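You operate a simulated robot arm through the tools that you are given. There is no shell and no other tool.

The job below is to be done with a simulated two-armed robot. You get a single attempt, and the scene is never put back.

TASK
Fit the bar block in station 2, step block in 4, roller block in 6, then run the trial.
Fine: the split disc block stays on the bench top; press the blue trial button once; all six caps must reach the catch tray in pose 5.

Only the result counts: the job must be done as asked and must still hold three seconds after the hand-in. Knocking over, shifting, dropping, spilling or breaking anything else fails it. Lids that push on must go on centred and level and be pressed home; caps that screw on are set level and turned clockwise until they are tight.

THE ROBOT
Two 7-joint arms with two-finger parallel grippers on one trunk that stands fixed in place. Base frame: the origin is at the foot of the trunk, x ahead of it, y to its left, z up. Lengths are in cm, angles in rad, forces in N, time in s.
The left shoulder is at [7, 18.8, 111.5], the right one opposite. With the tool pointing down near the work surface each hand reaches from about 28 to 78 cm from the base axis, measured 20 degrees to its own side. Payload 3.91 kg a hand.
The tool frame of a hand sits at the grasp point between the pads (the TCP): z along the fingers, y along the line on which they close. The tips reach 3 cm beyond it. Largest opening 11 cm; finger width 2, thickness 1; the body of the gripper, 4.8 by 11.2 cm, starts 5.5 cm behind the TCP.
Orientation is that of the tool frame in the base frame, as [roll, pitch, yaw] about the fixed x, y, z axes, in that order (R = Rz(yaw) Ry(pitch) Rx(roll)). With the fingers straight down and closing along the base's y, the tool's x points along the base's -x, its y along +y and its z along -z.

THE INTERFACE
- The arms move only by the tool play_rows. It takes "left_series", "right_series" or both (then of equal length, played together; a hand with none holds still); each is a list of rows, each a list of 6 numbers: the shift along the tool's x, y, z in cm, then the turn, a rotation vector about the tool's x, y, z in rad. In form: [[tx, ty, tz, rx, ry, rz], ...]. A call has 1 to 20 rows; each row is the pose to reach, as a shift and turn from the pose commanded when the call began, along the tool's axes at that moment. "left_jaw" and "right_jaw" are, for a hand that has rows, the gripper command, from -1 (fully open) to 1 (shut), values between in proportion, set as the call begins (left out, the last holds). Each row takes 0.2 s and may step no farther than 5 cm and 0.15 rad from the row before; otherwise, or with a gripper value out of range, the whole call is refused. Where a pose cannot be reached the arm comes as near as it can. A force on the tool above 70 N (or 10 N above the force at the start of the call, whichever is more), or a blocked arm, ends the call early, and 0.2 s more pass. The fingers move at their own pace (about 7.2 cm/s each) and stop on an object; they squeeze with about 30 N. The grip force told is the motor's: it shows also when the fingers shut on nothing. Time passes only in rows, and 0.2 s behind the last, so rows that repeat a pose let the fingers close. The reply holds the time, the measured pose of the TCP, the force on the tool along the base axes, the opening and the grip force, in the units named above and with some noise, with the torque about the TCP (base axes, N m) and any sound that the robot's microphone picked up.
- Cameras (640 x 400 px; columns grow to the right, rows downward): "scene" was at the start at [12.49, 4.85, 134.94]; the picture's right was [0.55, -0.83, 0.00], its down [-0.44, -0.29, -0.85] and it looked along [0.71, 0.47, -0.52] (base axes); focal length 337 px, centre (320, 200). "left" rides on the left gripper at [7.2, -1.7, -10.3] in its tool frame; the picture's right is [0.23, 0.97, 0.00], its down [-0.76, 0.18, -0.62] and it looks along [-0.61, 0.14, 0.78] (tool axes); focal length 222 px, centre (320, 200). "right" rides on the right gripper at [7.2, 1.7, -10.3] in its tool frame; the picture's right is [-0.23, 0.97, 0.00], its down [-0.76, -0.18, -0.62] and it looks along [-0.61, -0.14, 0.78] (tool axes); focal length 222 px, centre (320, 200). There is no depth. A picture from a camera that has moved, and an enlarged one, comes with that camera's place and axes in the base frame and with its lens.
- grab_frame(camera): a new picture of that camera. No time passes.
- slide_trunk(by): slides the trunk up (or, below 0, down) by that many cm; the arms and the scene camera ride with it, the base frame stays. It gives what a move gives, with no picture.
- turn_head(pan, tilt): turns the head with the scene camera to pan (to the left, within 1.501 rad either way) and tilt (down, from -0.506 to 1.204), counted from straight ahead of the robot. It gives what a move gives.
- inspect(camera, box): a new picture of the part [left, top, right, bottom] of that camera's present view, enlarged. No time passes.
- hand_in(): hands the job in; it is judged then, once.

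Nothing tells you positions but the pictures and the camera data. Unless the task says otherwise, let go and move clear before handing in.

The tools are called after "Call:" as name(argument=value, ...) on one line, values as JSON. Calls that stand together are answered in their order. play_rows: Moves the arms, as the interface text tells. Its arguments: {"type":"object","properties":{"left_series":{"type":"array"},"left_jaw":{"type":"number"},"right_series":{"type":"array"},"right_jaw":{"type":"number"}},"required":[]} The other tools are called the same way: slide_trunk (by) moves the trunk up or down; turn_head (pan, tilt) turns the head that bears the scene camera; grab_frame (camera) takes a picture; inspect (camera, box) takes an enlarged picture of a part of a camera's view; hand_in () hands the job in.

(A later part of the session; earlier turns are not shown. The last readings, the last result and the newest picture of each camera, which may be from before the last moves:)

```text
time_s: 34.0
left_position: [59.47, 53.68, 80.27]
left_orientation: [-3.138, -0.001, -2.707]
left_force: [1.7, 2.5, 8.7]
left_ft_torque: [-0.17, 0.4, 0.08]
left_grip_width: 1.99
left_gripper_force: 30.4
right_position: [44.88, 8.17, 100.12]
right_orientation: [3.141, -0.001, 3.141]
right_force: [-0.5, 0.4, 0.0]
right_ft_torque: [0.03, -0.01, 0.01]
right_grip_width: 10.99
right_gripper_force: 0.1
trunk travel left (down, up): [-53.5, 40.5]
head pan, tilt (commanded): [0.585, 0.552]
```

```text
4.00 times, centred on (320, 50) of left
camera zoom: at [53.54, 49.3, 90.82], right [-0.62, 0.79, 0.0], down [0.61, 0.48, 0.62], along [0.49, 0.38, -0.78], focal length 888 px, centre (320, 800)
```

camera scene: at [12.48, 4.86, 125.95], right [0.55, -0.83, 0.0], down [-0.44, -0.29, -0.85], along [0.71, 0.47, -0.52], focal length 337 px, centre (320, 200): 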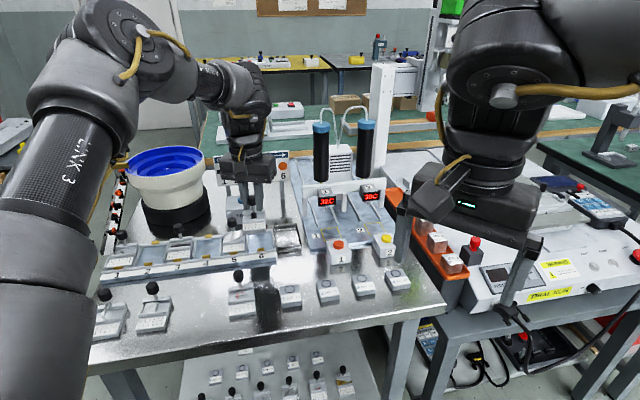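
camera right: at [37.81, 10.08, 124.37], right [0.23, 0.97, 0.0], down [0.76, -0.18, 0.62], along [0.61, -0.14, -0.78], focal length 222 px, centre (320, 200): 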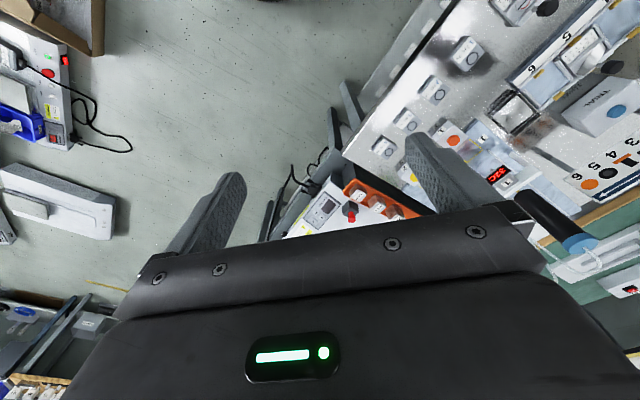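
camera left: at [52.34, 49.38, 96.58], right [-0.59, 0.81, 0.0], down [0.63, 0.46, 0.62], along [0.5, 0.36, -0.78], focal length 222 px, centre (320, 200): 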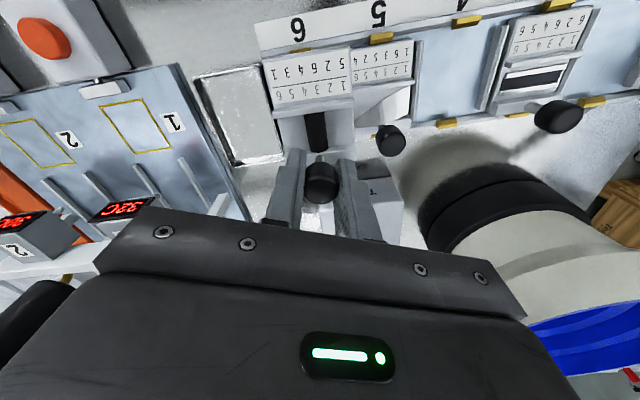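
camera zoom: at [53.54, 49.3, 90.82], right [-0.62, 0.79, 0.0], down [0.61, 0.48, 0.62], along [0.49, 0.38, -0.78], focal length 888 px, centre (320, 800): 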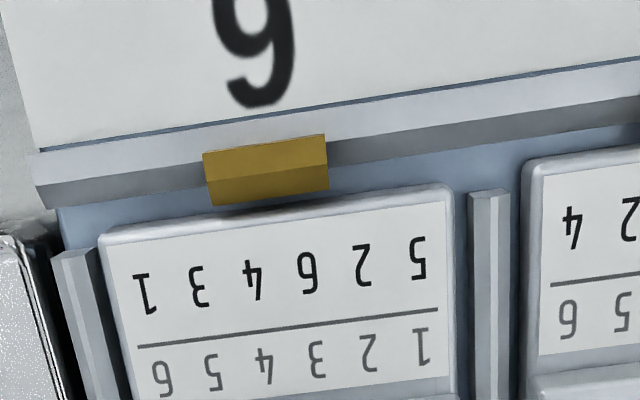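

Contact: about 9 N, coming from the front clip, with the block almost home. I'll shift a hair back and press down further.

Call:
play_rows(left_series=[[-0.08, 0.03, 0, 0, 0, 0], [-0.08, 0.03, 0.25, 0, 0, 0], [-0.08, 0.03, 0.5, 0, 0, 0], [-0.08, 0.03, 0.5, 0, 0, 0]])

Call:
inspect(camera="scene", box=[226, 220, 290, 260])

Call:
inspect(camera="left", box=[240, 0, 400, 100])

```text
time_s: 35.0
left_position: [59.43, 53.78, 80.13]
left_orientation: [-3.139, 0.008, -2.707]
left_force: [4.8, 5.2, 29.7]
left_ft_torque: [-0.04, 0.25, 0.0]
left_grip_width: 1.93
left_gripper_force: 29.7
right_position: [44.69, 8.06, 100.2]
right_orientation: [3.138, 0.002, -3.141]
right_force: [-0.7, 0.0, 0.7]
right_ft_torque: [0.0, -0.01, 0.04]
right_grip_width: 11.0
right_gripper_force: 0.1
trunk travel left (down, up): [-53.5, 40.5]
head pan, tilt (commanded): [0.585, 0.552]
```

```text
10.00 times, centred on (258, 240) of scene
camera zoom: at [12.22, 4.6, 126.0], right [0.55, -0.83, 0.0], down [-0.43, -0.29, -0.85], along [0.71, 0.47, -0.52], focal length 3370 px, centre (940, -200)
```

zoom: 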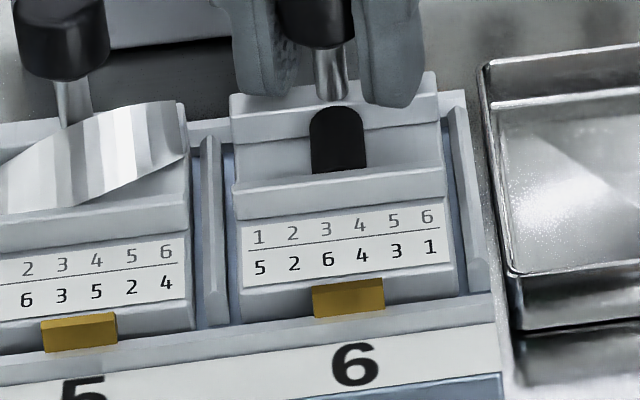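

```text
4.00 times, centred on (320, 50) of left
camera zoom: at [53.49, 49.27, 90.54], right [-0.62, 0.79, 0.0], down [0.61, 0.48, 0.63], along [0.49, 0.38, -0.78], focal length 888 px, centre (320, 800)
```

zoom: 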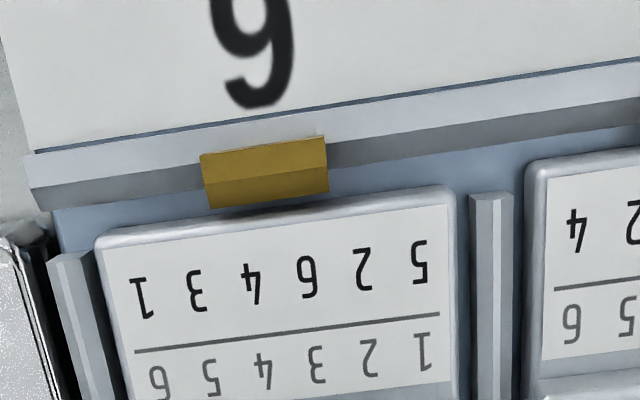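

Call:
inspect(camera="scene", box=[226, 232, 274, 262])

Call:
inspect(camera="scene", box=[220, 205, 290, 260])

Call:
inspect(camera="left", box=[240, 80, 400, 180])

```text
13.33 times, centred on (250, 247) of scene
camera zoom: at [12.22, 4.6, 126.0], right [0.55, -0.83, 0.0], down [-0.43, -0.29, -0.85], along [0.71, 0.47, -0.52], focal length 4493 px, centre (1253, -427)
```

zoom: 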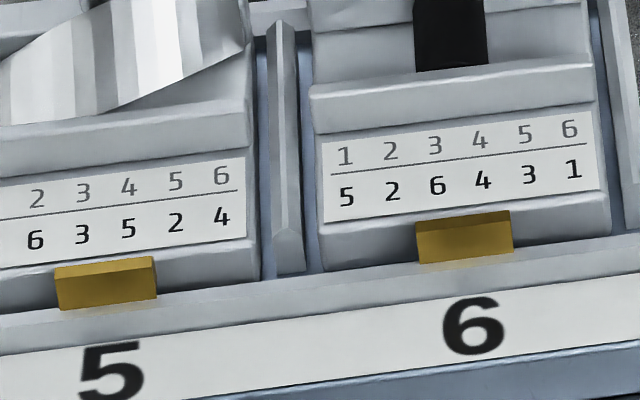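

```text
7.27 times, centred on (255, 232) of scene
camera zoom: at [12.22, 4.6, 126.0], right [0.55, -0.83, 0.0], down [-0.43, -0.29, -0.85], along [0.71, 0.47, -0.52], focal length 2450 px, centre (793, -36)
```

zoom: 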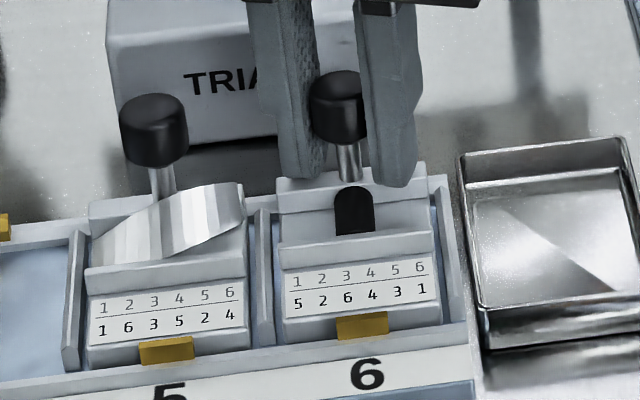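

```text
4.00 times, centred on (320, 130) of left
camera zoom: at [53.49, 49.27, 90.54], right [-0.62, 0.79, 0.0], down [0.61, 0.48, 0.63], along [0.49, 0.38, -0.78], focal length 888 px, centre (320, 480)
```

zoom: 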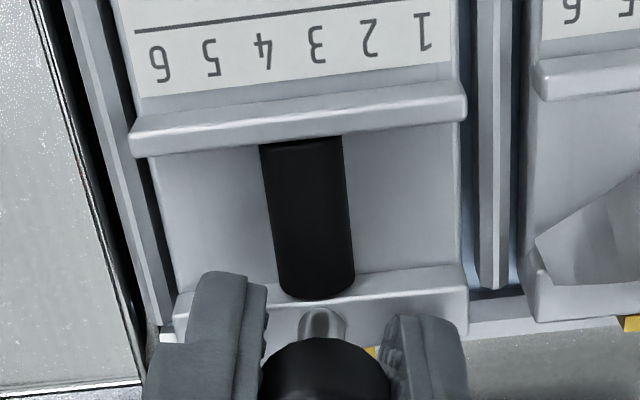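

Call:
play_rows(left_series=[[-0.06, 0.02, 0.2, 0, 0, 0], [-0.06, 0.02, 0.4, 0, 0, 0], [-0.06, 0.02, 0.4, 0, 0, 0]])

Call:
inspect(camera="scene", box=[226, 232, 274, 262])

Call:
inspect(camera="left", box=[240, 80, 400, 180])

```text
time_s: 35.8
left_position: [59.49, 53.7, 79.99]
left_orientation: [-3.138, 0.011, -2.704]
left_force: [7.1, 12.0, 47.6]
left_ft_torque: [0.08, 0.63, -0.19]
left_grip_width: 1.97
left_gripper_force: 29.6
right_position: [44.59, 8.09, 100.2]
right_orientation: [3.139, 0.003, -3.141]
right_force: [-0.7, -0.4, 0.2]
right_ft_torque: [-0.01, 0.0, -0.02]
right_grip_width: 10.99
right_gripper_force: 0.1
trunk travel left (down, up): [-53.5, 40.5]
head pan, tilt (commanded): [0.585, 0.552]
```

```text
13.33 times, centred on (250, 247) of scene
camera zoom: at [12.02, 4.48, 126.04], right [0.55, -0.83, 0.0], down [-0.43, -0.29, -0.85], along [0.71, 0.47, -0.52], focal length 4493 px, centre (1253, -427)
```

zoom: 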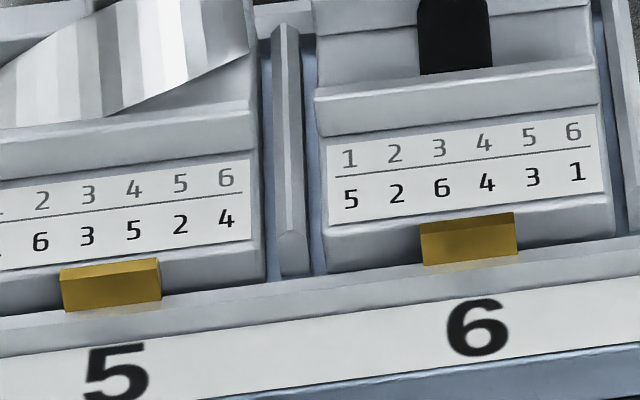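

```text
4.00 times, centred on (320, 130) of left
camera zoom: at [53.42, 49.23, 90.47], right [-0.62, 0.79, -0.01], down [0.61, 0.48, 0.63], along [0.5, 0.39, -0.78], focal length 888 px, centre (320, 480)
```

zoom: 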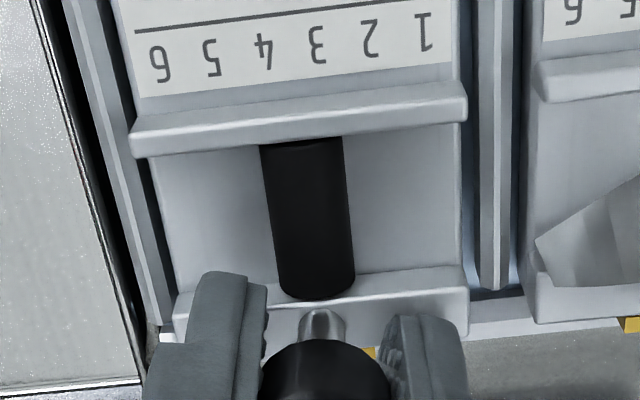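

The knob height and the block's front edge match the neighbour in station 5, and pressing to 48 N produced no further movement, so it is resting home. I'll relieve the pressure, open the jaws and rise.

Call:
play_rows(left_series=[[0.06, -0.02, -0.5, 0, 0, 0], [0.06, -0.02, -0.85, 0, 0, 0], [0.06, -0.02, -0.85, 0, 0, 0]])

Call:
play_rows(left_series=[[0, 0, 0, 0, 0, 0], [0, 0, 0, 0, 0, 0], [0, 0, 0, 0, 0, 0]], left_jaw=0.1)

Call:
inspect(camera="left", box=[240, 80, 400, 180])

```text
time_s: 36.5
left_position: [59.53, 53.61, 80.1]
left_orientation: [-3.14, -0.006, -2.707]
left_force: [4.8, 0.2, 3.5]
left_ft_torque: [0.48, -0.79, 0.07]
left_grip_width: 1.96
left_gripper_force: 30.5
right_position: [44.93, 8.23, 100.0]
right_orientation: [3.141, -0.001, -3.141]
right_force: [0.4, 0.8, -0.2]
right_ft_torque: [0.0, 0.01, 0.01]
right_grip_width: 10.97
right_gripper_force: 0.1
trunk travel left (down, up): [-53.5, 40.5]
head pan, tilt (commanded): [0.585, 0.552]
```

```text
time_s: 37.4
left_position: [59.34, 53.85, 80.31]
left_orientation: [-3.139, -0.004, -2.707]
left_force: [0.3, -0.6, 0.5]
left_ft_torque: [-0.01, 0.02, -0.03]
left_grip_width: 4.92
left_gripper_force: 0.1
right_position: [45.06, 8.3, 99.85]
right_orientation: [-3.141, 0.0, 3.14]
right_force: [0.2, -0.1, -1.0]
right_ft_torque: [0.01, 0.02, -0.03]
right_grip_width: 10.99
right_gripper_force: 0.0
trunk travel left (down, up): [-53.5, 40.5]
head pan, tilt (commanded): [0.585, 0.552]
```

```text
4.00 times, centred on (320, 130) of left
camera zoom: at [53.61, 49.41, 90.71], right [-0.62, 0.79, 0.0], down [0.62, 0.48, 0.62], along [0.49, 0.38, -0.78], focal length 888 px, centre (320, 480)
```

zoom: 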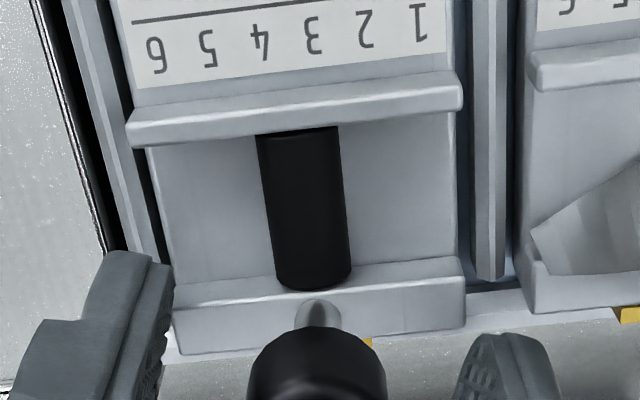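

Call:
play_rows(left_series=[[0, 0, -2, 0, 0, 0], [0, 0, -5, 0, 0, 0], [0, 0, -9, 0, 0, 0], [0, 0, -13, 0, 0, 0], [0, 0, -13, 0, 0, 0]])

Call:
inspect(camera="scene", box=[205, 205, 301, 265])

Call:
grab_frame(camera="left")

Call:
inspect(camera="left", box=[220, 20, 420, 145])

```text
time_s: 38.5
left_position: [59.45, 53.96, 93.13]
left_orientation: [-3.14, -0.001, -2.707]
left_force: [0.5, -0.3, -1.0]
left_ft_torque: [0.0, -0.01, 0.0]
left_grip_width: 4.97
left_gripper_force: 0.1
right_position: [44.88, 8.33, 100.08]
right_orientation: [-3.141, -0.001, -3.141]
right_force: [0.2, 1.2, 0.6]
right_ft_torque: [0.01, 0.0, 0.0]
right_grip_width: 11.0
right_gripper_force: 0.0
trunk travel left (down, up): [-53.5, 40.5]
head pan, tilt (commanded): [0.585, 0.552]
```

```text
6.67 times, centred on (253, 235) of scene
camera zoom: at [12.47, 4.92, 125.94], right [0.55, -0.83, 0.0], down [-0.44, -0.29, -0.85], along [0.71, 0.47, -0.52], focal length 2246 px, centre (767, -33)
```

zoom: 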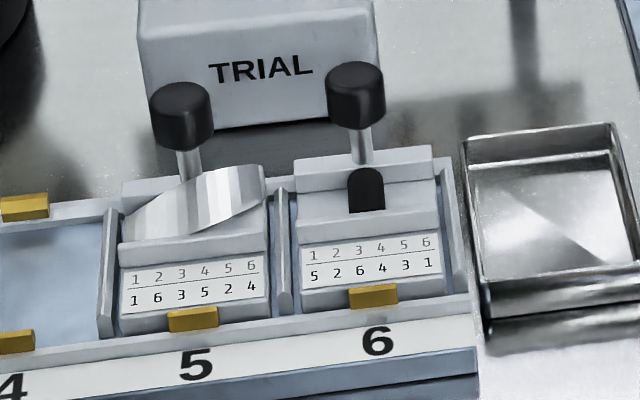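

```text
taken
camera left: at [53.51, 49.58, 103.67], right [-0.62, 0.79, 0.0], down [0.61, 0.48, 0.62], along [0.49, 0.38, -0.78], focal length 222 px, centre (320, 200)
```

left: 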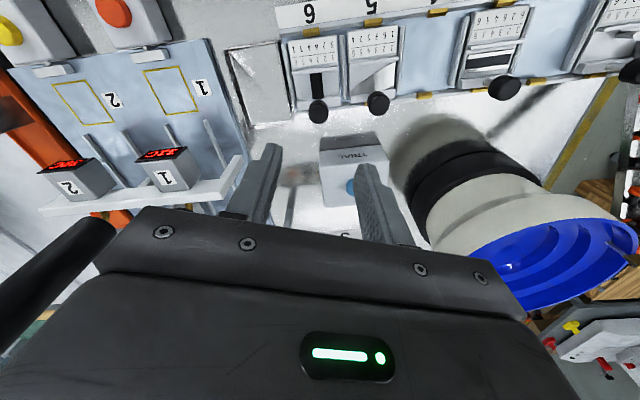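

```text
3.20 times, centred on (320, 82) of left
camera zoom: at [53.51, 49.58, 103.67], right [-0.62, 0.79, 0.0], down [0.61, 0.48, 0.62], along [0.49, 0.38, -0.78], focal length 711 px, centre (320, 576)
```

zoom: 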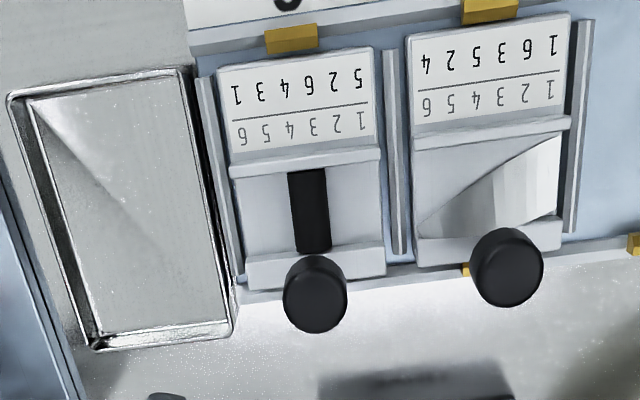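

The hand is clear and the roller block sits in station 6. I'll zoom in to check that it is level and as deep as its neighbour.

Call:
inspect(camera="scene", box=[220, 230, 276, 265])

Call:
inspect(camera="scene", box=[240, 225, 276, 250])

Call:
inspect(camera="left", box=[280, 20, 344, 60])

Call:
inspect(camera="left", box=[340, 10, 404, 50])

```text
11.43 times, centred on (248, 248) of scene
camera zoom: at [12.47, 4.92, 125.94], right [0.55, -0.83, 0.0], down [-0.44, -0.29, -0.85], along [0.71, 0.47, -0.52], focal length 3851 px, centre (1143, -343)
```

zoom: 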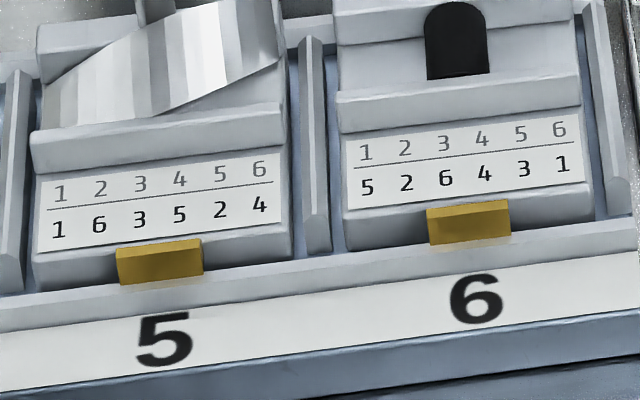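

```text
16.00 times, centred on (258, 238) of scene
camera zoom: at [12.47, 4.92, 125.94], right [0.55, -0.83, 0.0], down [-0.44, -0.29, -0.85], along [0.71, 0.47, -0.52], focal length 5391 px, centre (1312, -400)
```

zoom: 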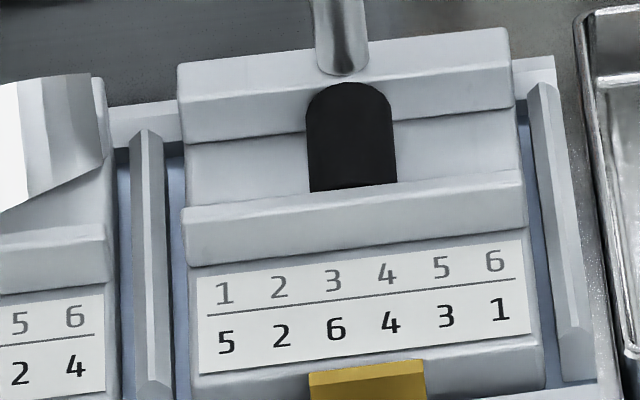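

```text
10.00 times, centred on (312, 40) of left
camera zoom: at [53.51, 49.58, 103.67], right [-0.62, 0.79, 0.0], down [0.61, 0.48, 0.62], along [0.49, 0.38, -0.78], focal length 2221 px, centre (400, 1800)
```

zoom: 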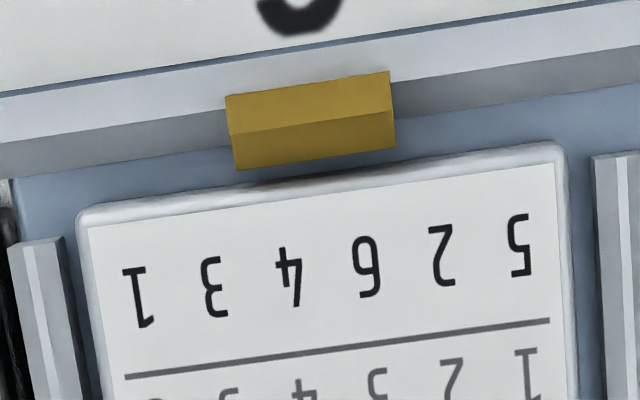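

```text
10.00 times, centred on (372, 30) of left
camera zoom: at [53.51, 49.58, 103.67], right [-0.62, 0.79, 0.0], down [0.61, 0.48, 0.62], along [0.49, 0.38, -0.78], focal length 2221 px, centre (-200, 1900)
```

zoom: 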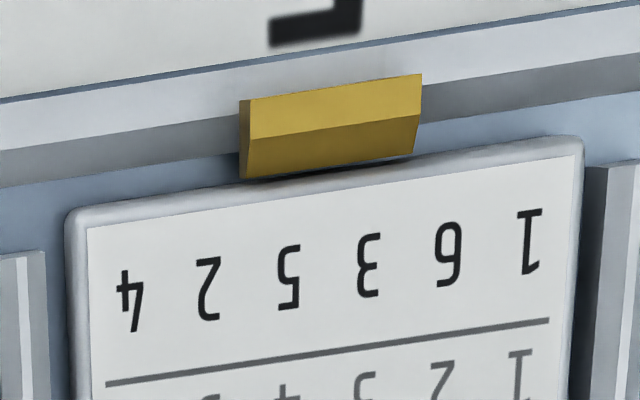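

The roller block is seated: its label and front edge line up with block 5 to within about half a millimetre. Next is the step block; I'll move over its knob at about (32.75, 56.2) and check reach there.

Call:
play_rows(left_series=[[2.9, 1.65, 0, 0, 0, 0], [5.8, 3.3, 0, 0, 0, 0], [8.7, 4.95, 0, 0, 0, 0], [11.6, 6.6, 0, 0, 0, 0], [14.5, 8.25, 0, 0, 0, 0], [17.4, 9.9, 0, 0, 0, 0], [20.4, 11.6, 0, 0, 0, 0], [23.3, 13.2, 0, 0, 0, 0], [23.3, 13.2, 2, 0, 0, 0], [23.3, 13.2, 4, 0, 0, 0], [23.3, 13.2, 4, 0, 0, 0]])

Call:
grab_frame(camera="left")

Call:
grab_frame(camera="scene")

```text
time_s: 41.0
left_position: [32.84, 55.77, 89.13]
left_orientation: [-3.14, -0.001, -2.706]
left_force: [-0.5, 0.7, 0.0]
left_ft_torque: [0.04, -0.01, 0.0]
left_grip_width: 4.94
left_gripper_force: 0.0
right_position: [45.03, 8.24, 100.04]
right_orientation: [3.14, 0.0, -3.141]
right_force: [0.8, -0.8, -0.5]
right_ft_torque: [0.01, 0.0, -0.01]
right_grip_width: 11.0
right_gripper_force: 0.1
trunk travel left (down, up): [-53.5, 40.5]
head pan, tilt (commanded): [0.585, 0.552]
```

```text
taken
camera left: at [26.88, 51.44, 99.59], right [-0.62, 0.79, 0.0], down [0.62, 0.48, 0.62], along [0.49, 0.38, -0.78], focal length 222 px, centre (320, 200)
```

left: 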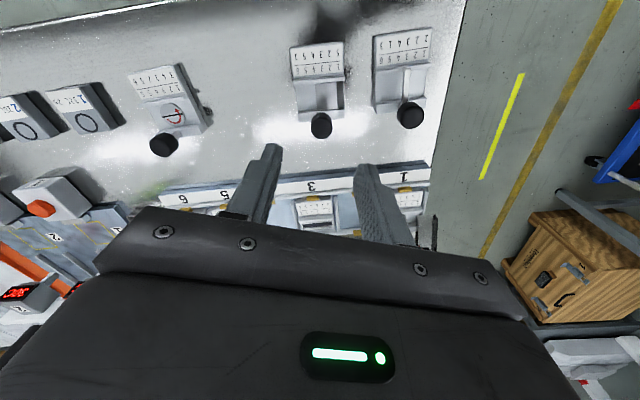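

```text
taken
camera scene: at [12.48, 4.83, 125.95], right [0.55, -0.83, 0.0], down [-0.44, -0.29, -0.85], along [0.71, 0.47, -0.52], focal length 337 px, centre (320, 200)
```

scene: 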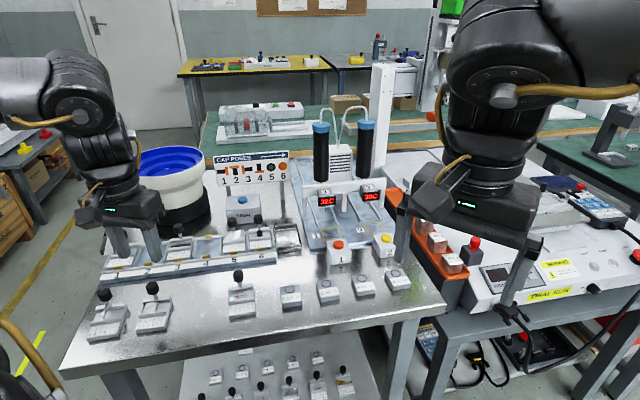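

Call:
play_rows(left_series=[[-0.2, 0, 2.5, 0, 0, 0], [-0.2, 0, 5.5, 0, 0, 0], [-0.2, 0, 5.5, 0, 0, 0]])

Call:
inspect(camera="left", box=[240, 100, 400, 200])

```text
time_s: 41.8
left_position: [33.16, 55.86, 83.89]
left_orientation: [-3.139, -0.003, -2.707]
left_force: [-0.2, -0.2, 0.6]
left_ft_torque: [-0.02, -0.01, -0.02]
left_grip_width: 4.93
left_gripper_force: 0.0
right_position: [44.84, 8.23, 100.08]
right_orientation: [3.141, 0.001, 3.141]
right_force: [-0.3, -1.1, -0.1]
right_ft_torque: [0.0, -0.03, 0.0]
right_grip_width: 10.99
right_gripper_force: 0.1
trunk travel left (down, up): [-53.5, 40.5]
head pan, tilt (commanded): [0.585, 0.552]
```

```text
4.00 times, centred on (320, 150) of left
camera zoom: at [27.21, 51.51, 94.33], right [-0.62, 0.79, 0.0], down [0.62, 0.48, 0.62], along [0.49, 0.38, -0.78], focal length 888 px, centre (320, 400)
```

zoom: 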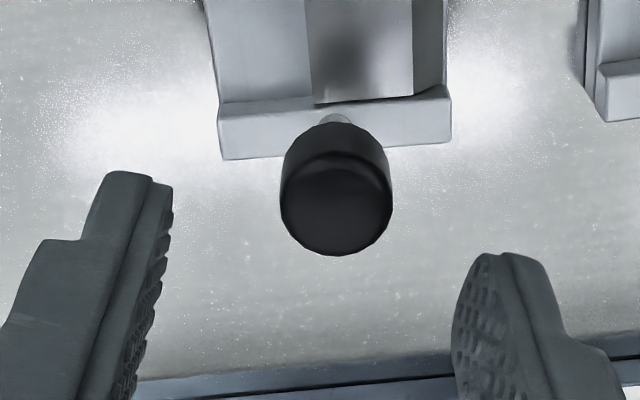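

Call:
play_rows(left_series=[[0, 0.3, 0.5, 0, 0, 0], [0, 0.3, 1.5, 0, 0, 0], [0, 0.3, 2.5, 0, 0, 0], [0, 0.3, 2.5, 0, 0, 0]])

Call:
inspect(camera="left", box=[240, 100, 400, 200])

```text
time_s: 42.8
left_position: [32.88, 56.35, 81.2]
left_orientation: [-3.141, -0.003, -2.707]
left_force: [-0.4, -0.7, -0.2]
left_ft_torque: [0.01, 0.01, 0.0]
left_grip_width: 4.96
left_gripper_force: 0.0
right_position: [44.88, 8.16, 100.01]
right_orientation: [-3.141, 0.001, 3.141]
right_force: [-0.7, -0.6, -0.4]
right_ft_torque: [0.0, 0.0, 0.04]
right_grip_width: 10.98
right_gripper_force: 0.1
trunk travel left (down, up): [-53.5, 40.5]
head pan, tilt (commanded): [0.585, 0.552]
```

```text
4.00 times, centred on (320, 150) of left
camera zoom: at [27.04, 51.99, 91.68], right [-0.62, 0.79, 0.0], down [0.62, 0.48, 0.62], along [0.49, 0.38, -0.78], focal length 888 px, centre (320, 400)
```

zoom: 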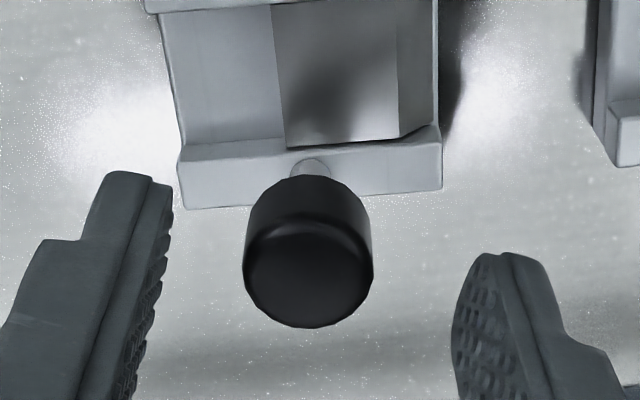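

Call:
play_rows(left_series=[[0, -0.17, 0.5, 0, 0, 0], [0, -0.17, 1.3, 0, 0, 0], [0, -0.17, 2.1, 0, 0, 0], [0, -0.17, 2.1, 0, 0, 0]])

Call:
inspect(camera="left", box=[240, 100, 400, 200])

Call:
inspect(camera="scene", box=[100, 250, 200, 340])

```text
time_s: 43.8
left_position: [32.93, 56.2, 79.22]
left_orientation: [-3.138, -0.001, -2.707]
left_force: [1.0, 0.6, 0.3]
left_ft_torque: [0.02, 0.04, -0.01]
left_grip_width: 4.95
left_gripper_force: 0.0
right_position: [44.98, 8.27, 99.93]
right_orientation: [3.141, 0.0, -3.141]
right_force: [-0.6, -0.4, -0.6]
right_ft_torque: [-0.02, 0.01, 0.03]
right_grip_width: 11.0
right_gripper_force: 0.1
trunk travel left (down, up): [-53.5, 40.5]
head pan, tilt (commanded): [0.585, 0.552]
```

```text
4.00 times, centred on (320, 150) of left
camera zoom: at [27.05, 51.78, 89.6], right [-0.62, 0.79, 0.0], down [0.62, 0.48, 0.62], along [0.49, 0.38, -0.78], focal length 888 px, centre (320, 400)
```

zoom: 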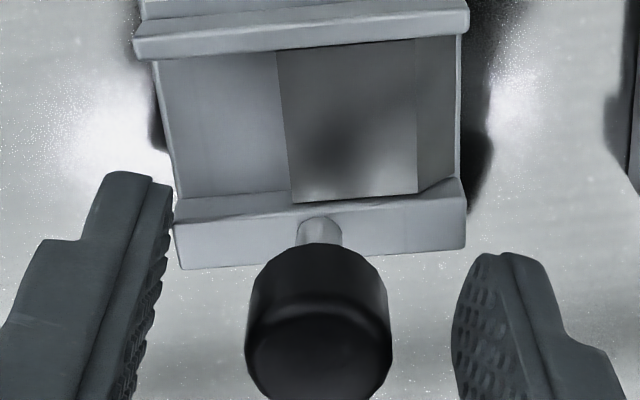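

```text
4.44 times, centred on (150, 295) of scene
camera zoom: at [12.48, 4.86, 125.94], right [0.55, -0.83, 0.0], down [-0.44, -0.29, -0.85], along [0.71, 0.47, -0.52], focal length 1498 px, centre (1076, -222)
```

zoom: 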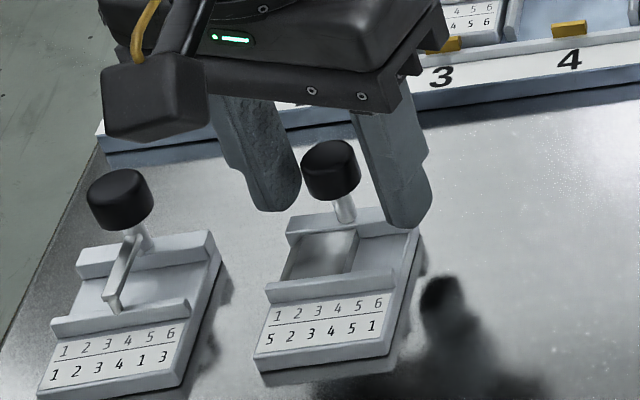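

Centred on the step block's knob at grasp height. Closing the jaws.

Call:
play_rows(left_series=[[0, 0, 0, 0, 0, 0], [0, 0, 0, 0, 0, 0], [0, 0, 0, 0, 0, 0], [0, 0, 0, 0, 0, 0]], left_jaw=1)

Call:
inspect(camera="left", box=[240, 100, 400, 200])

Call:
inspect(camera="left", box=[256, 20, 384, 100])

```text
time_s: 44.8
left_position: [33.0, 56.21, 79.18]
left_orientation: [-3.138, -0.001, -2.707]
left_force: [0.9, 0.4, -0.3]
left_ft_torque: [0.04, -0.05, 0.02]
left_grip_width: 1.98
left_gripper_force: 30.0
right_position: [45.01, 8.38, 99.99]
right_orientation: [-3.138, -0.001, -3.14]
right_force: [0.1, 0.6, 0.0]
right_ft_torque: [0.01, -0.01, 0.01]
right_grip_width: 11.02
right_gripper_force: 0.0
trunk travel left (down, up): [-53.5, 40.5]
head pan, tilt (commanded): [0.585, 0.552]
```

```text
4.00 times, centred on (320, 150) of left
camera zoom: at [27.06, 51.79, 89.59], right [-0.62, 0.79, 0.0], down [0.62, 0.48, 0.62], along [0.49, 0.38, -0.78], focal length 888 px, centre (320, 400)
```

zoom: 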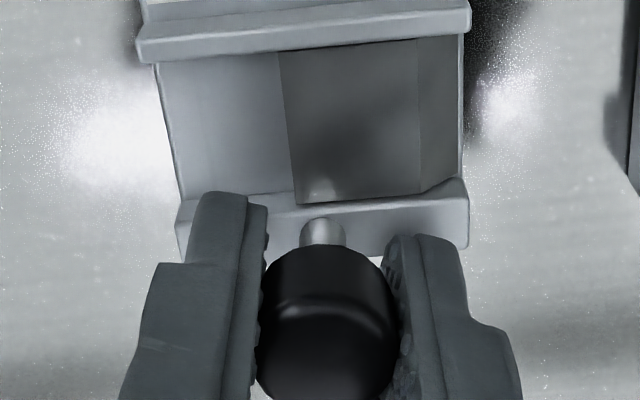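

```text
5.00 times, centred on (320, 60) of left
camera zoom: at [27.06, 51.79, 89.59], right [-0.62, 0.79, 0.0], down [0.62, 0.48, 0.62], along [0.49, 0.38, -0.78], focal length 1111 px, centre (320, 900)
```

zoom: 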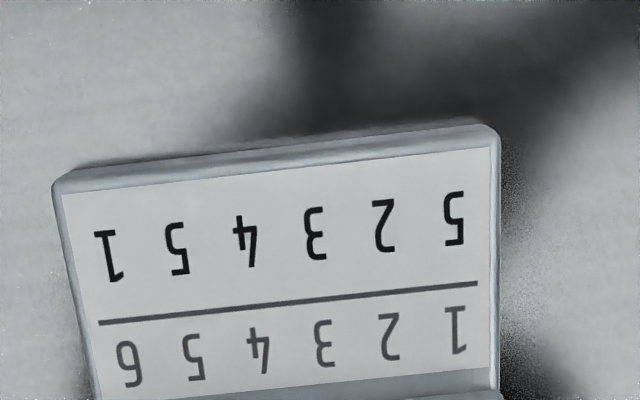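

The step block's knob is held. Before carrying it to station 4 I'll lift it and measure the feeder bowl's position, since the hand will come near it there.

Call:
play_rows(left_series=[[0, 0, -1, 0, 0, 0], [0, 0, -3, 0, 0, 0], [0, 0, -6.5, 0, 0, 0], [0, 0, -10, 0, 0, 0], [0, 0, -14, 0, 0, 0], [0, 0, -14, 0, 0, 0]])

Call:
grab_frame(camera="left")

Call:
inspect(camera="scene", box=[120, 130, 248, 250])

Call:
inspect(camera="left", box=[240, 20, 400, 120])

```text
time_s: 46.1
left_position: [33.17, 56.1, 93.21]
left_orientation: [-3.139, -0.003, -2.707]
left_force: [-0.8, 0.6, -1.9]
left_ft_torque: [0.02, -0.02, 0.01]
left_grip_width: 1.95
left_gripper_force: 29.6
right_position: [44.91, 8.36, 100.1]
right_orientation: [-3.139, 0.0, -3.141]
right_force: [-0.9, -0.3, -0.1]
right_ft_torque: [-0.03, -0.03, 0.01]
right_grip_width: 10.96
right_gripper_force: 0.0
trunk travel left (down, up): [-53.5, 40.5]
head pan, tilt (commanded): [0.585, 0.552]
```

```text
taken
camera left: at [27.17, 51.77, 103.61], right [-0.62, 0.79, 0.0], down [0.62, 0.48, 0.62], along [0.49, 0.38, -0.78], focal length 222 px, centre (320, 200)
```

left: 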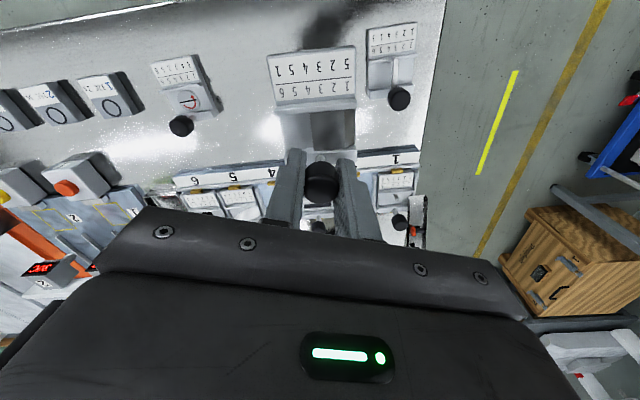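

```text
3.33 times, centred on (184, 190) of scene
camera zoom: at [12.52, 4.98, 125.93], right [0.55, -0.83, 0.0], down [-0.44, -0.29, -0.85], along [0.71, 0.47, -0.52], focal length 1123 px, centre (773, 233)
```

zoom: 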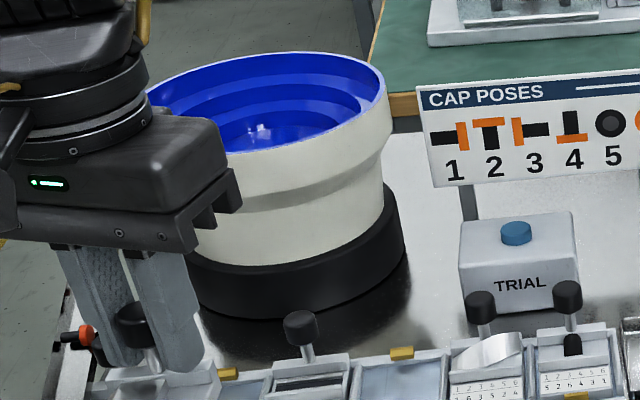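

```text
4.00 times, centred on (320, 70) of left
camera zoom: at [27.17, 51.77, 103.61], right [-0.62, 0.79, 0.0], down [0.62, 0.48, 0.62], along [0.49, 0.38, -0.78], focal length 888 px, centre (320, 720)
```

zoom: 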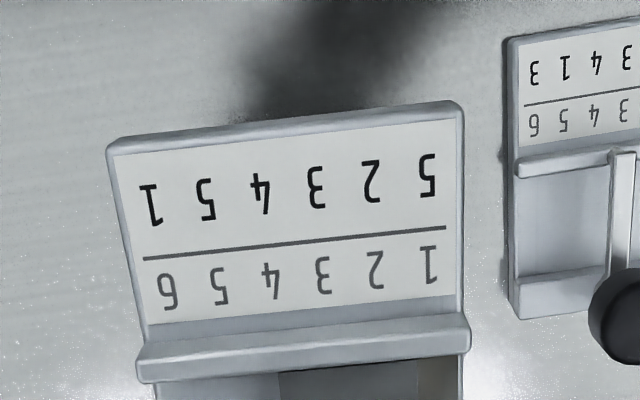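

Call:
play_rows(left_series=[[-3, -0.3, 0, 0, 0, 0], [-6.5, -0.6, 0, 0, 0, 0], [-10, -0.9, 0, 0, 0, -0.01], [-13.5, -1.3, 0, 0, 0, -0.026], [-17, -1.6, 0, 0, 0, -0.026], [-18.67, -1.82, 0, 0, 0, -0.026], [-18.67, -1.82, 0, 0, 0, -0.026]])

Call:
grab_frame(camera="left")

Call:
inspect(camera="scene", box=[110, 130, 286, 290])

```text
time_s: 47.8
left_position: [50.45, 62.46, 93.13]
left_orientation: [-3.139, -0.001, -2.68]
left_force: [0.2, 0.2, -0.5]
left_ft_torque: [0.03, -0.01, 0.05]
left_grip_width: 1.96
left_gripper_force: 29.4
right_position: [44.86, 8.24, 100.04]
right_orientation: [-3.138, -0.001, -3.141]
right_force: [-0.1, -0.4, -0.1]
right_ft_torque: [-0.02, -0.01, -0.01]
right_grip_width: 11.01
right_gripper_force: 0.0
trunk travel left (down, up): [-53.5, 40.5]
head pan, tilt (commanded): [0.585, 0.552]
```

```text
taken
camera left: at [44.73, 57.88, 103.6], right [-0.64, 0.77, 0.0], down [0.6, 0.5, 0.62], along [0.48, 0.39, -0.78], focal length 222 px, centre (320, 200)
```

left: 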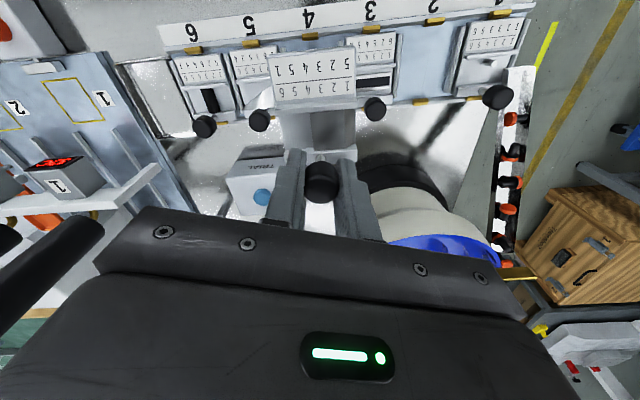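

```text
2.50 times, centred on (198, 210) of scene
camera zoom: at [12.46, 4.9, 125.94], right [0.55, -0.83, 0.0], down [-0.44, -0.29, -0.85], along [0.71, 0.47, -0.52], focal length 842 px, centre (625, 175)
```

zoom: 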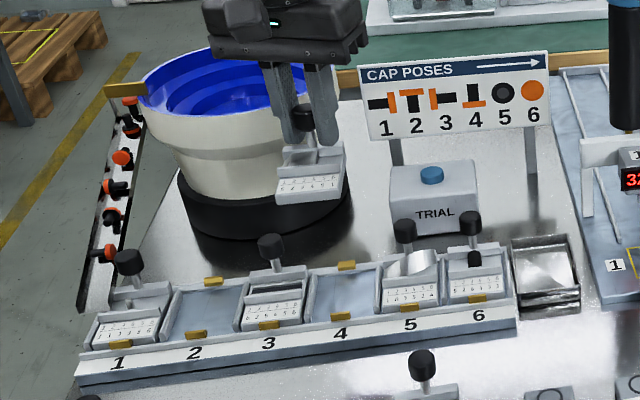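

The bowl rim stays about 4 cm clear of the hand at station 4. I'll lower the step block to just above the rail and measure its alignment.

Call:
play_rows(left_series=[[-0.3, -0.3, 3, 0, 0, 0], [-0.3, -0.3, 6, 0, 0, 0], [-0.3, -0.3, 9, 0, 0, 0], [-0.3, -0.3, 9, 0, 0, 0]])

Call:
inspect(camera="scene", box=[190, 205, 280, 275])

Call:
inspect(camera="left", box=[230, 0, 410, 112])

```text
time_s: 48.8
left_position: [51.03, 62.22, 84.19]
left_orientation: [-3.14, -0.001, -2.681]
left_force: [0.4, -0.5, -0.9]
left_ft_torque: [0.01, 0.01, -0.02]
left_grip_width: 1.97
left_gripper_force: 30.0
right_position: [44.93, 8.3, 100.01]
right_orientation: [-3.141, 0.001, 3.141]
right_force: [0.0, -0.1, 0.7]
right_ft_torque: [0.0, -0.03, 0.02]
right_grip_width: 11.0
right_gripper_force: 0.1
trunk travel left (down, up): [-53.5, 40.5]
head pan, tilt (commanded): [0.585, 0.552]
```

```text
5.71 times, centred on (235, 240) of scene
camera zoom: at [12.46, 4.85, 125.95], right [0.55, -0.83, 0.0], down [-0.44, -0.29, -0.85], along [0.71, 0.47, -0.52], focal length 1925 px, centre (806, -29)
```

zoom: 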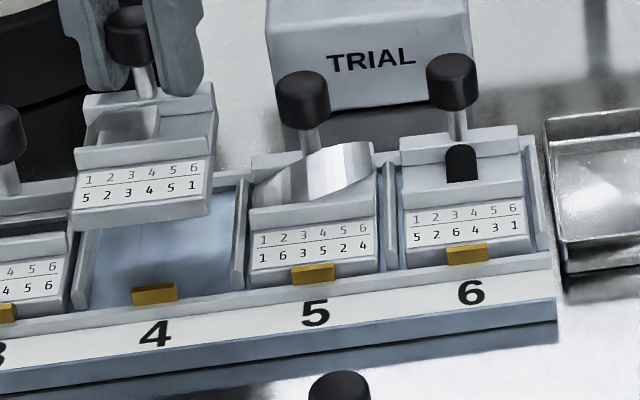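

```text
3.56 times, centred on (320, 56) of left
camera zoom: at [45.25, 57.7, 94.68], right [-0.64, 0.77, 0.0], down [0.6, 0.5, 0.62], along [0.48, 0.39, -0.78], focal length 790 px, centre (320, 712)
```

zoom: 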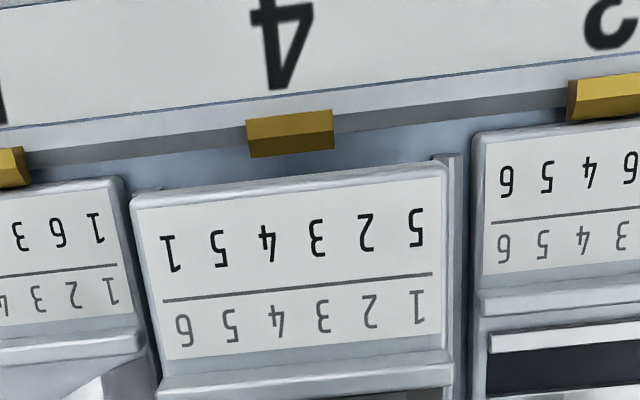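

Call:
play_rows(left_series=[[-0.05, 0.02, 1, 0, 0, 0], [-0.05, 0.02, 2, 0, 0, 0], [-0.05, 0.02, 3.0, 0, 0, 0], [-0.05, 0.02, 3.0, 0, 0, 0]])

Call:
inspect(camera="scene", box=[195, 220, 259, 260])

Call:
inspect(camera="left", box=[240, 0, 400, 100])

```text
time_s: 49.8
left_position: [50.97, 62.18, 81.05]
left_orientation: [-3.139, -0.001, -2.682]
left_force: [-0.1, 0.8, -0.5]
left_ft_torque: [0.0, -0.03, 0.02]
left_grip_width: 1.96
left_gripper_force: 29.8
right_position: [44.91, 8.28, 100.08]
right_orientation: [3.141, -0.001, 3.141]
right_force: [-0.3, 0.1, 0.2]
right_ft_torque: [-0.01, -0.01, 0.02]
right_grip_width: 11.0
right_gripper_force: 0.1
trunk travel left (down, up): [-53.5, 40.5]
head pan, tilt (commanded): [0.585, 0.552]
```

```text
10.00 times, centred on (227, 240) of scene
camera zoom: at [12.49, 4.86, 125.94], right [0.55, -0.83, 0.0], down [-0.44, -0.29, -0.85], along [0.71, 0.47, -0.52], focal length 3370 px, centre (1250, -200)
```

zoom: 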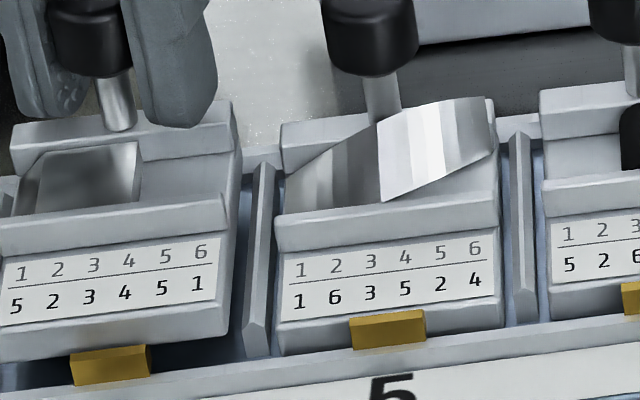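

```text
4.00 times, centred on (320, 50) of left
camera zoom: at [45.25, 57.74, 91.57], right [-0.64, 0.77, 0.0], down [0.6, 0.5, 0.62], along [0.48, 0.39, -0.78], focal length 888 px, centre (320, 800)
```

zoom: 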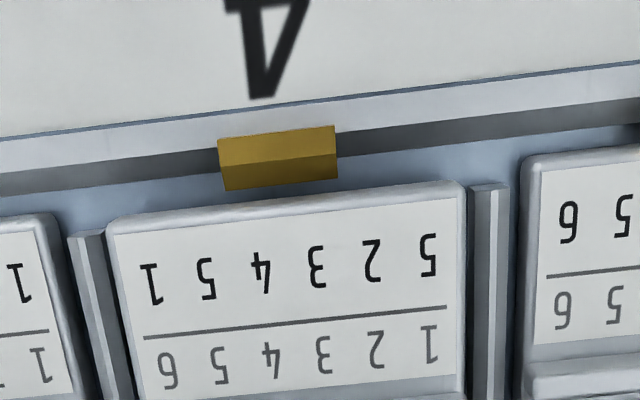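

Call:
play_rows(left_series=[[0, 0, 0.3, 0, 0, 0], [0, 0, 0.6, 0, 0, 0], [0, 0, 0.6, 0, 0, 0]])

Call:
inspect(camera="scene", box=[195, 220, 259, 260])

Call:
inspect(camera="left", box=[240, 0, 400, 100])

```text
time_s: 50.5
left_position: [51.11, 62.3, 80.63]
left_orientation: [-3.141, -0.001, -2.683]
left_force: [0.5, 0.7, -0.3]
left_ft_torque: [0.0, 0.06, 0.0]
left_grip_width: 1.98
left_gripper_force: 30.0
right_position: [44.85, 8.22, 100.09]
right_orientation: [-3.14, 0.0, -3.14]
right_force: [-0.1, -0.6, 0.5]
right_ft_torque: [0.02, 0.02, -0.02]
right_grip_width: 11.0
right_gripper_force: 0.0
trunk travel left (down, up): [-53.5, 40.5]
head pan, tilt (commanded): [0.585, 0.552]
```

```text
10.00 times, centred on (227, 240) of scene
camera zoom: at [12.49, 4.88, 125.94], right [0.55, -0.83, 0.0], down [-0.44, -0.29, -0.85], along [0.71, 0.47, -0.52], focal length 3370 px, centre (1250, -200)
```

zoom: 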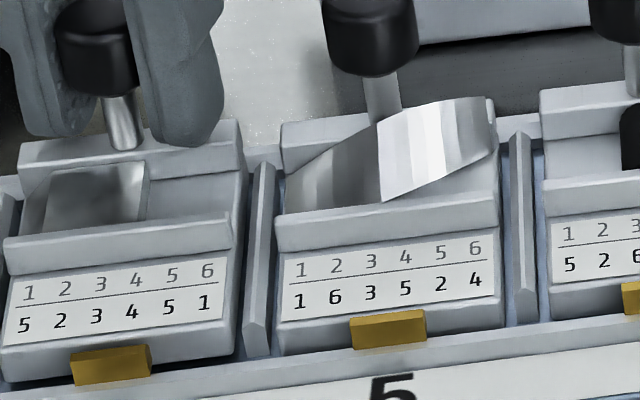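

```text
4.00 times, centred on (320, 50) of left
camera zoom: at [45.32, 57.75, 90.95], right [-0.64, 0.77, 0.0], down [0.6, 0.5, 0.62], along [0.48, 0.39, -0.78], focal length 888 px, centre (320, 800)
```

zoom: 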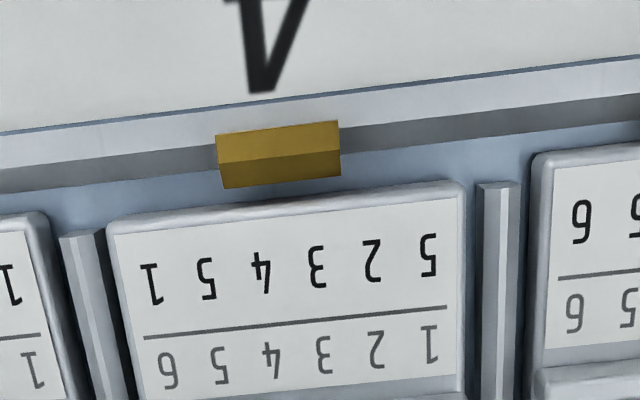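

Call:
play_rows(left_series=[[0, 0, 0.2, 0, 0, 0], [0, 0, 0.4, 0, 0, 0], [0, 0, 0.4, 0, 0, 0]])

```text
time_s: 51.4
left_position: [51.09, 62.35, 80.39]
left_orientation: [-3.14, 0.003, -2.677]
left_force: [3.5, 11.9, 25.0]
left_ft_torque: [0.23, -0.13, 0.08]
left_grip_width: 2.0
left_gripper_force: 30.4
right_position: [44.62, 8.23, 100.26]
right_orientation: [-3.14, 0.001, 3.141]
right_force: [0.4, -0.4, 0.9]
right_ft_torque: [-0.01, -0.03, -0.03]
right_grip_width: 11.01
right_gripper_force: 0.1
trunk travel left (down, up): [-53.5, 40.5]
head pan, tilt (commanded): [0.585, 0.552]
```

Call:
inspect(camera="scene", box=[195, 220, 259, 260])

Call:
inspect(camera="left", box=[240, 0, 400, 100])

Call:
inspect(camera="left", box=[240, 80, 400, 180])

```text
10.00 times, centred on (227, 240) of scene
camera zoom: at [12.3, 4.75, 125.99], right [0.55, -0.83, 0.0], down [-0.44, -0.29, -0.85], along [0.71, 0.47, -0.52], focal length 3370 px, centre (1250, -200)
```

zoom: 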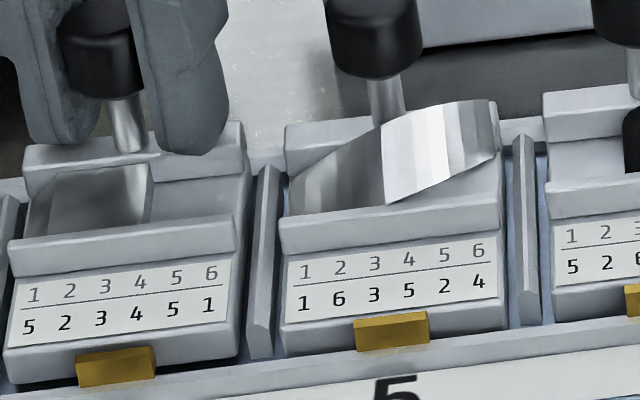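

```text
4.00 times, centred on (320, 50) of left
camera zoom: at [45.23, 57.69, 90.77], right [-0.64, 0.77, 0.0], down [0.6, 0.5, 0.63], along [0.48, 0.4, -0.78], focal length 888 px, centre (320, 800)
```

zoom: 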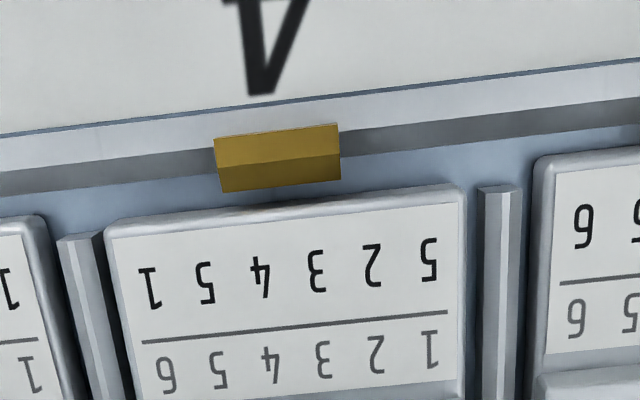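

```text
4.00 times, centred on (320, 130) of left
camera zoom: at [45.23, 57.69, 90.77], right [-0.64, 0.77, 0.0], down [0.6, 0.5, 0.63], along [0.48, 0.4, -0.78], focal length 888 px, centre (320, 480)
```

zoom: 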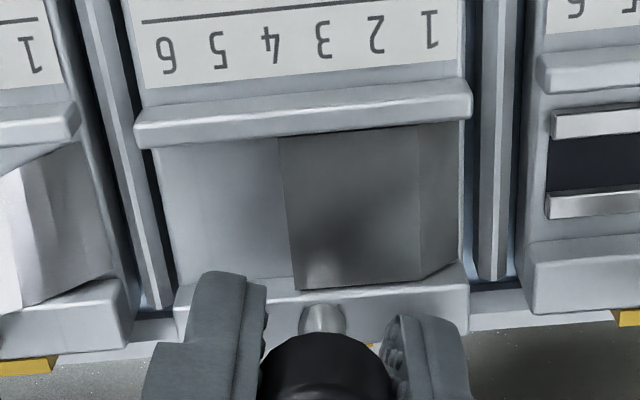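

The block is touching the right-hand divider (about 1 mm too far right). I'll relieve, shift left 1 mm, and lower again.

Call:
play_rows(left_series=[[0, 0, -0.4, 0, 0, 0], [0.03, 0.1, -0.4, 0, 0, 0], [0.03, 0.1, -0.2, 0, 0, 0], [0.03, 0.1, 0, 0, 0, 0], [0.03, 0.1, 0.0, 0, 0, 0]])

Call:
inspect(camera="left", box=[240, 0, 400, 100])

Call:
inspect(camera="scene", box=[195, 220, 259, 260])

```text
time_s: 52.5
left_position: [50.97, 62.15, 80.15]
left_orientation: [-3.138, 0.001, -2.681]
left_force: [5.0, 7.6, 21.4]
left_ft_torque: [-0.09, 0.37, 0.03]
left_grip_width: 1.96
left_gripper_force: 29.3
right_position: [44.65, 8.22, 100.2]
right_orientation: [3.141, 0.001, -3.141]
right_force: [1.0, -0.6, -0.2]
right_ft_torque: [-0.02, -0.03, 0.02]
right_grip_width: 11.01
right_gripper_force: 0.1
trunk travel left (down, up): [-53.5, 40.5]
head pan, tilt (commanded): [0.585, 0.552]
```

```text
4.00 times, centred on (320, 50) of left
camera zoom: at [45.22, 57.69, 90.74], right [-0.64, 0.77, 0.0], down [0.6, 0.5, 0.62], along [0.48, 0.4, -0.78], focal length 888 px, centre (320, 800)
```

zoom: 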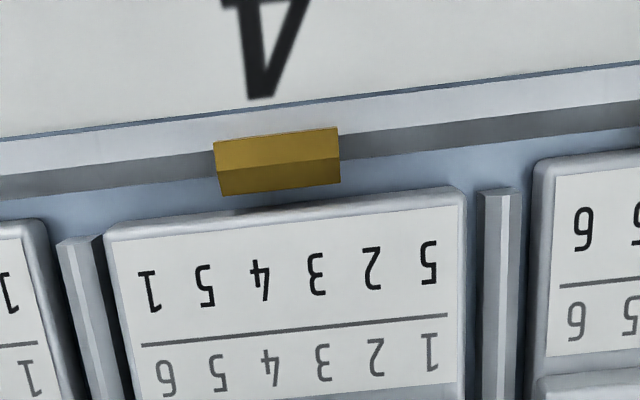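

```text
10.00 times, centred on (227, 240) of scene
camera zoom: at [12.35, 4.73, 125.98], right [0.55, -0.83, 0.0], down [-0.44, -0.29, -0.85], along [0.71, 0.47, -0.52], focal length 3370 px, centre (1250, -200)
```

zoom: 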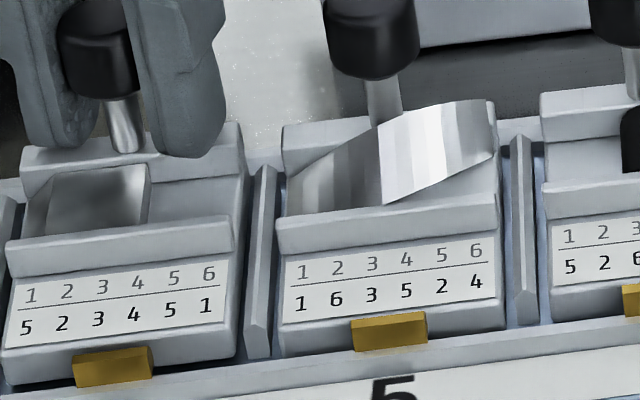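

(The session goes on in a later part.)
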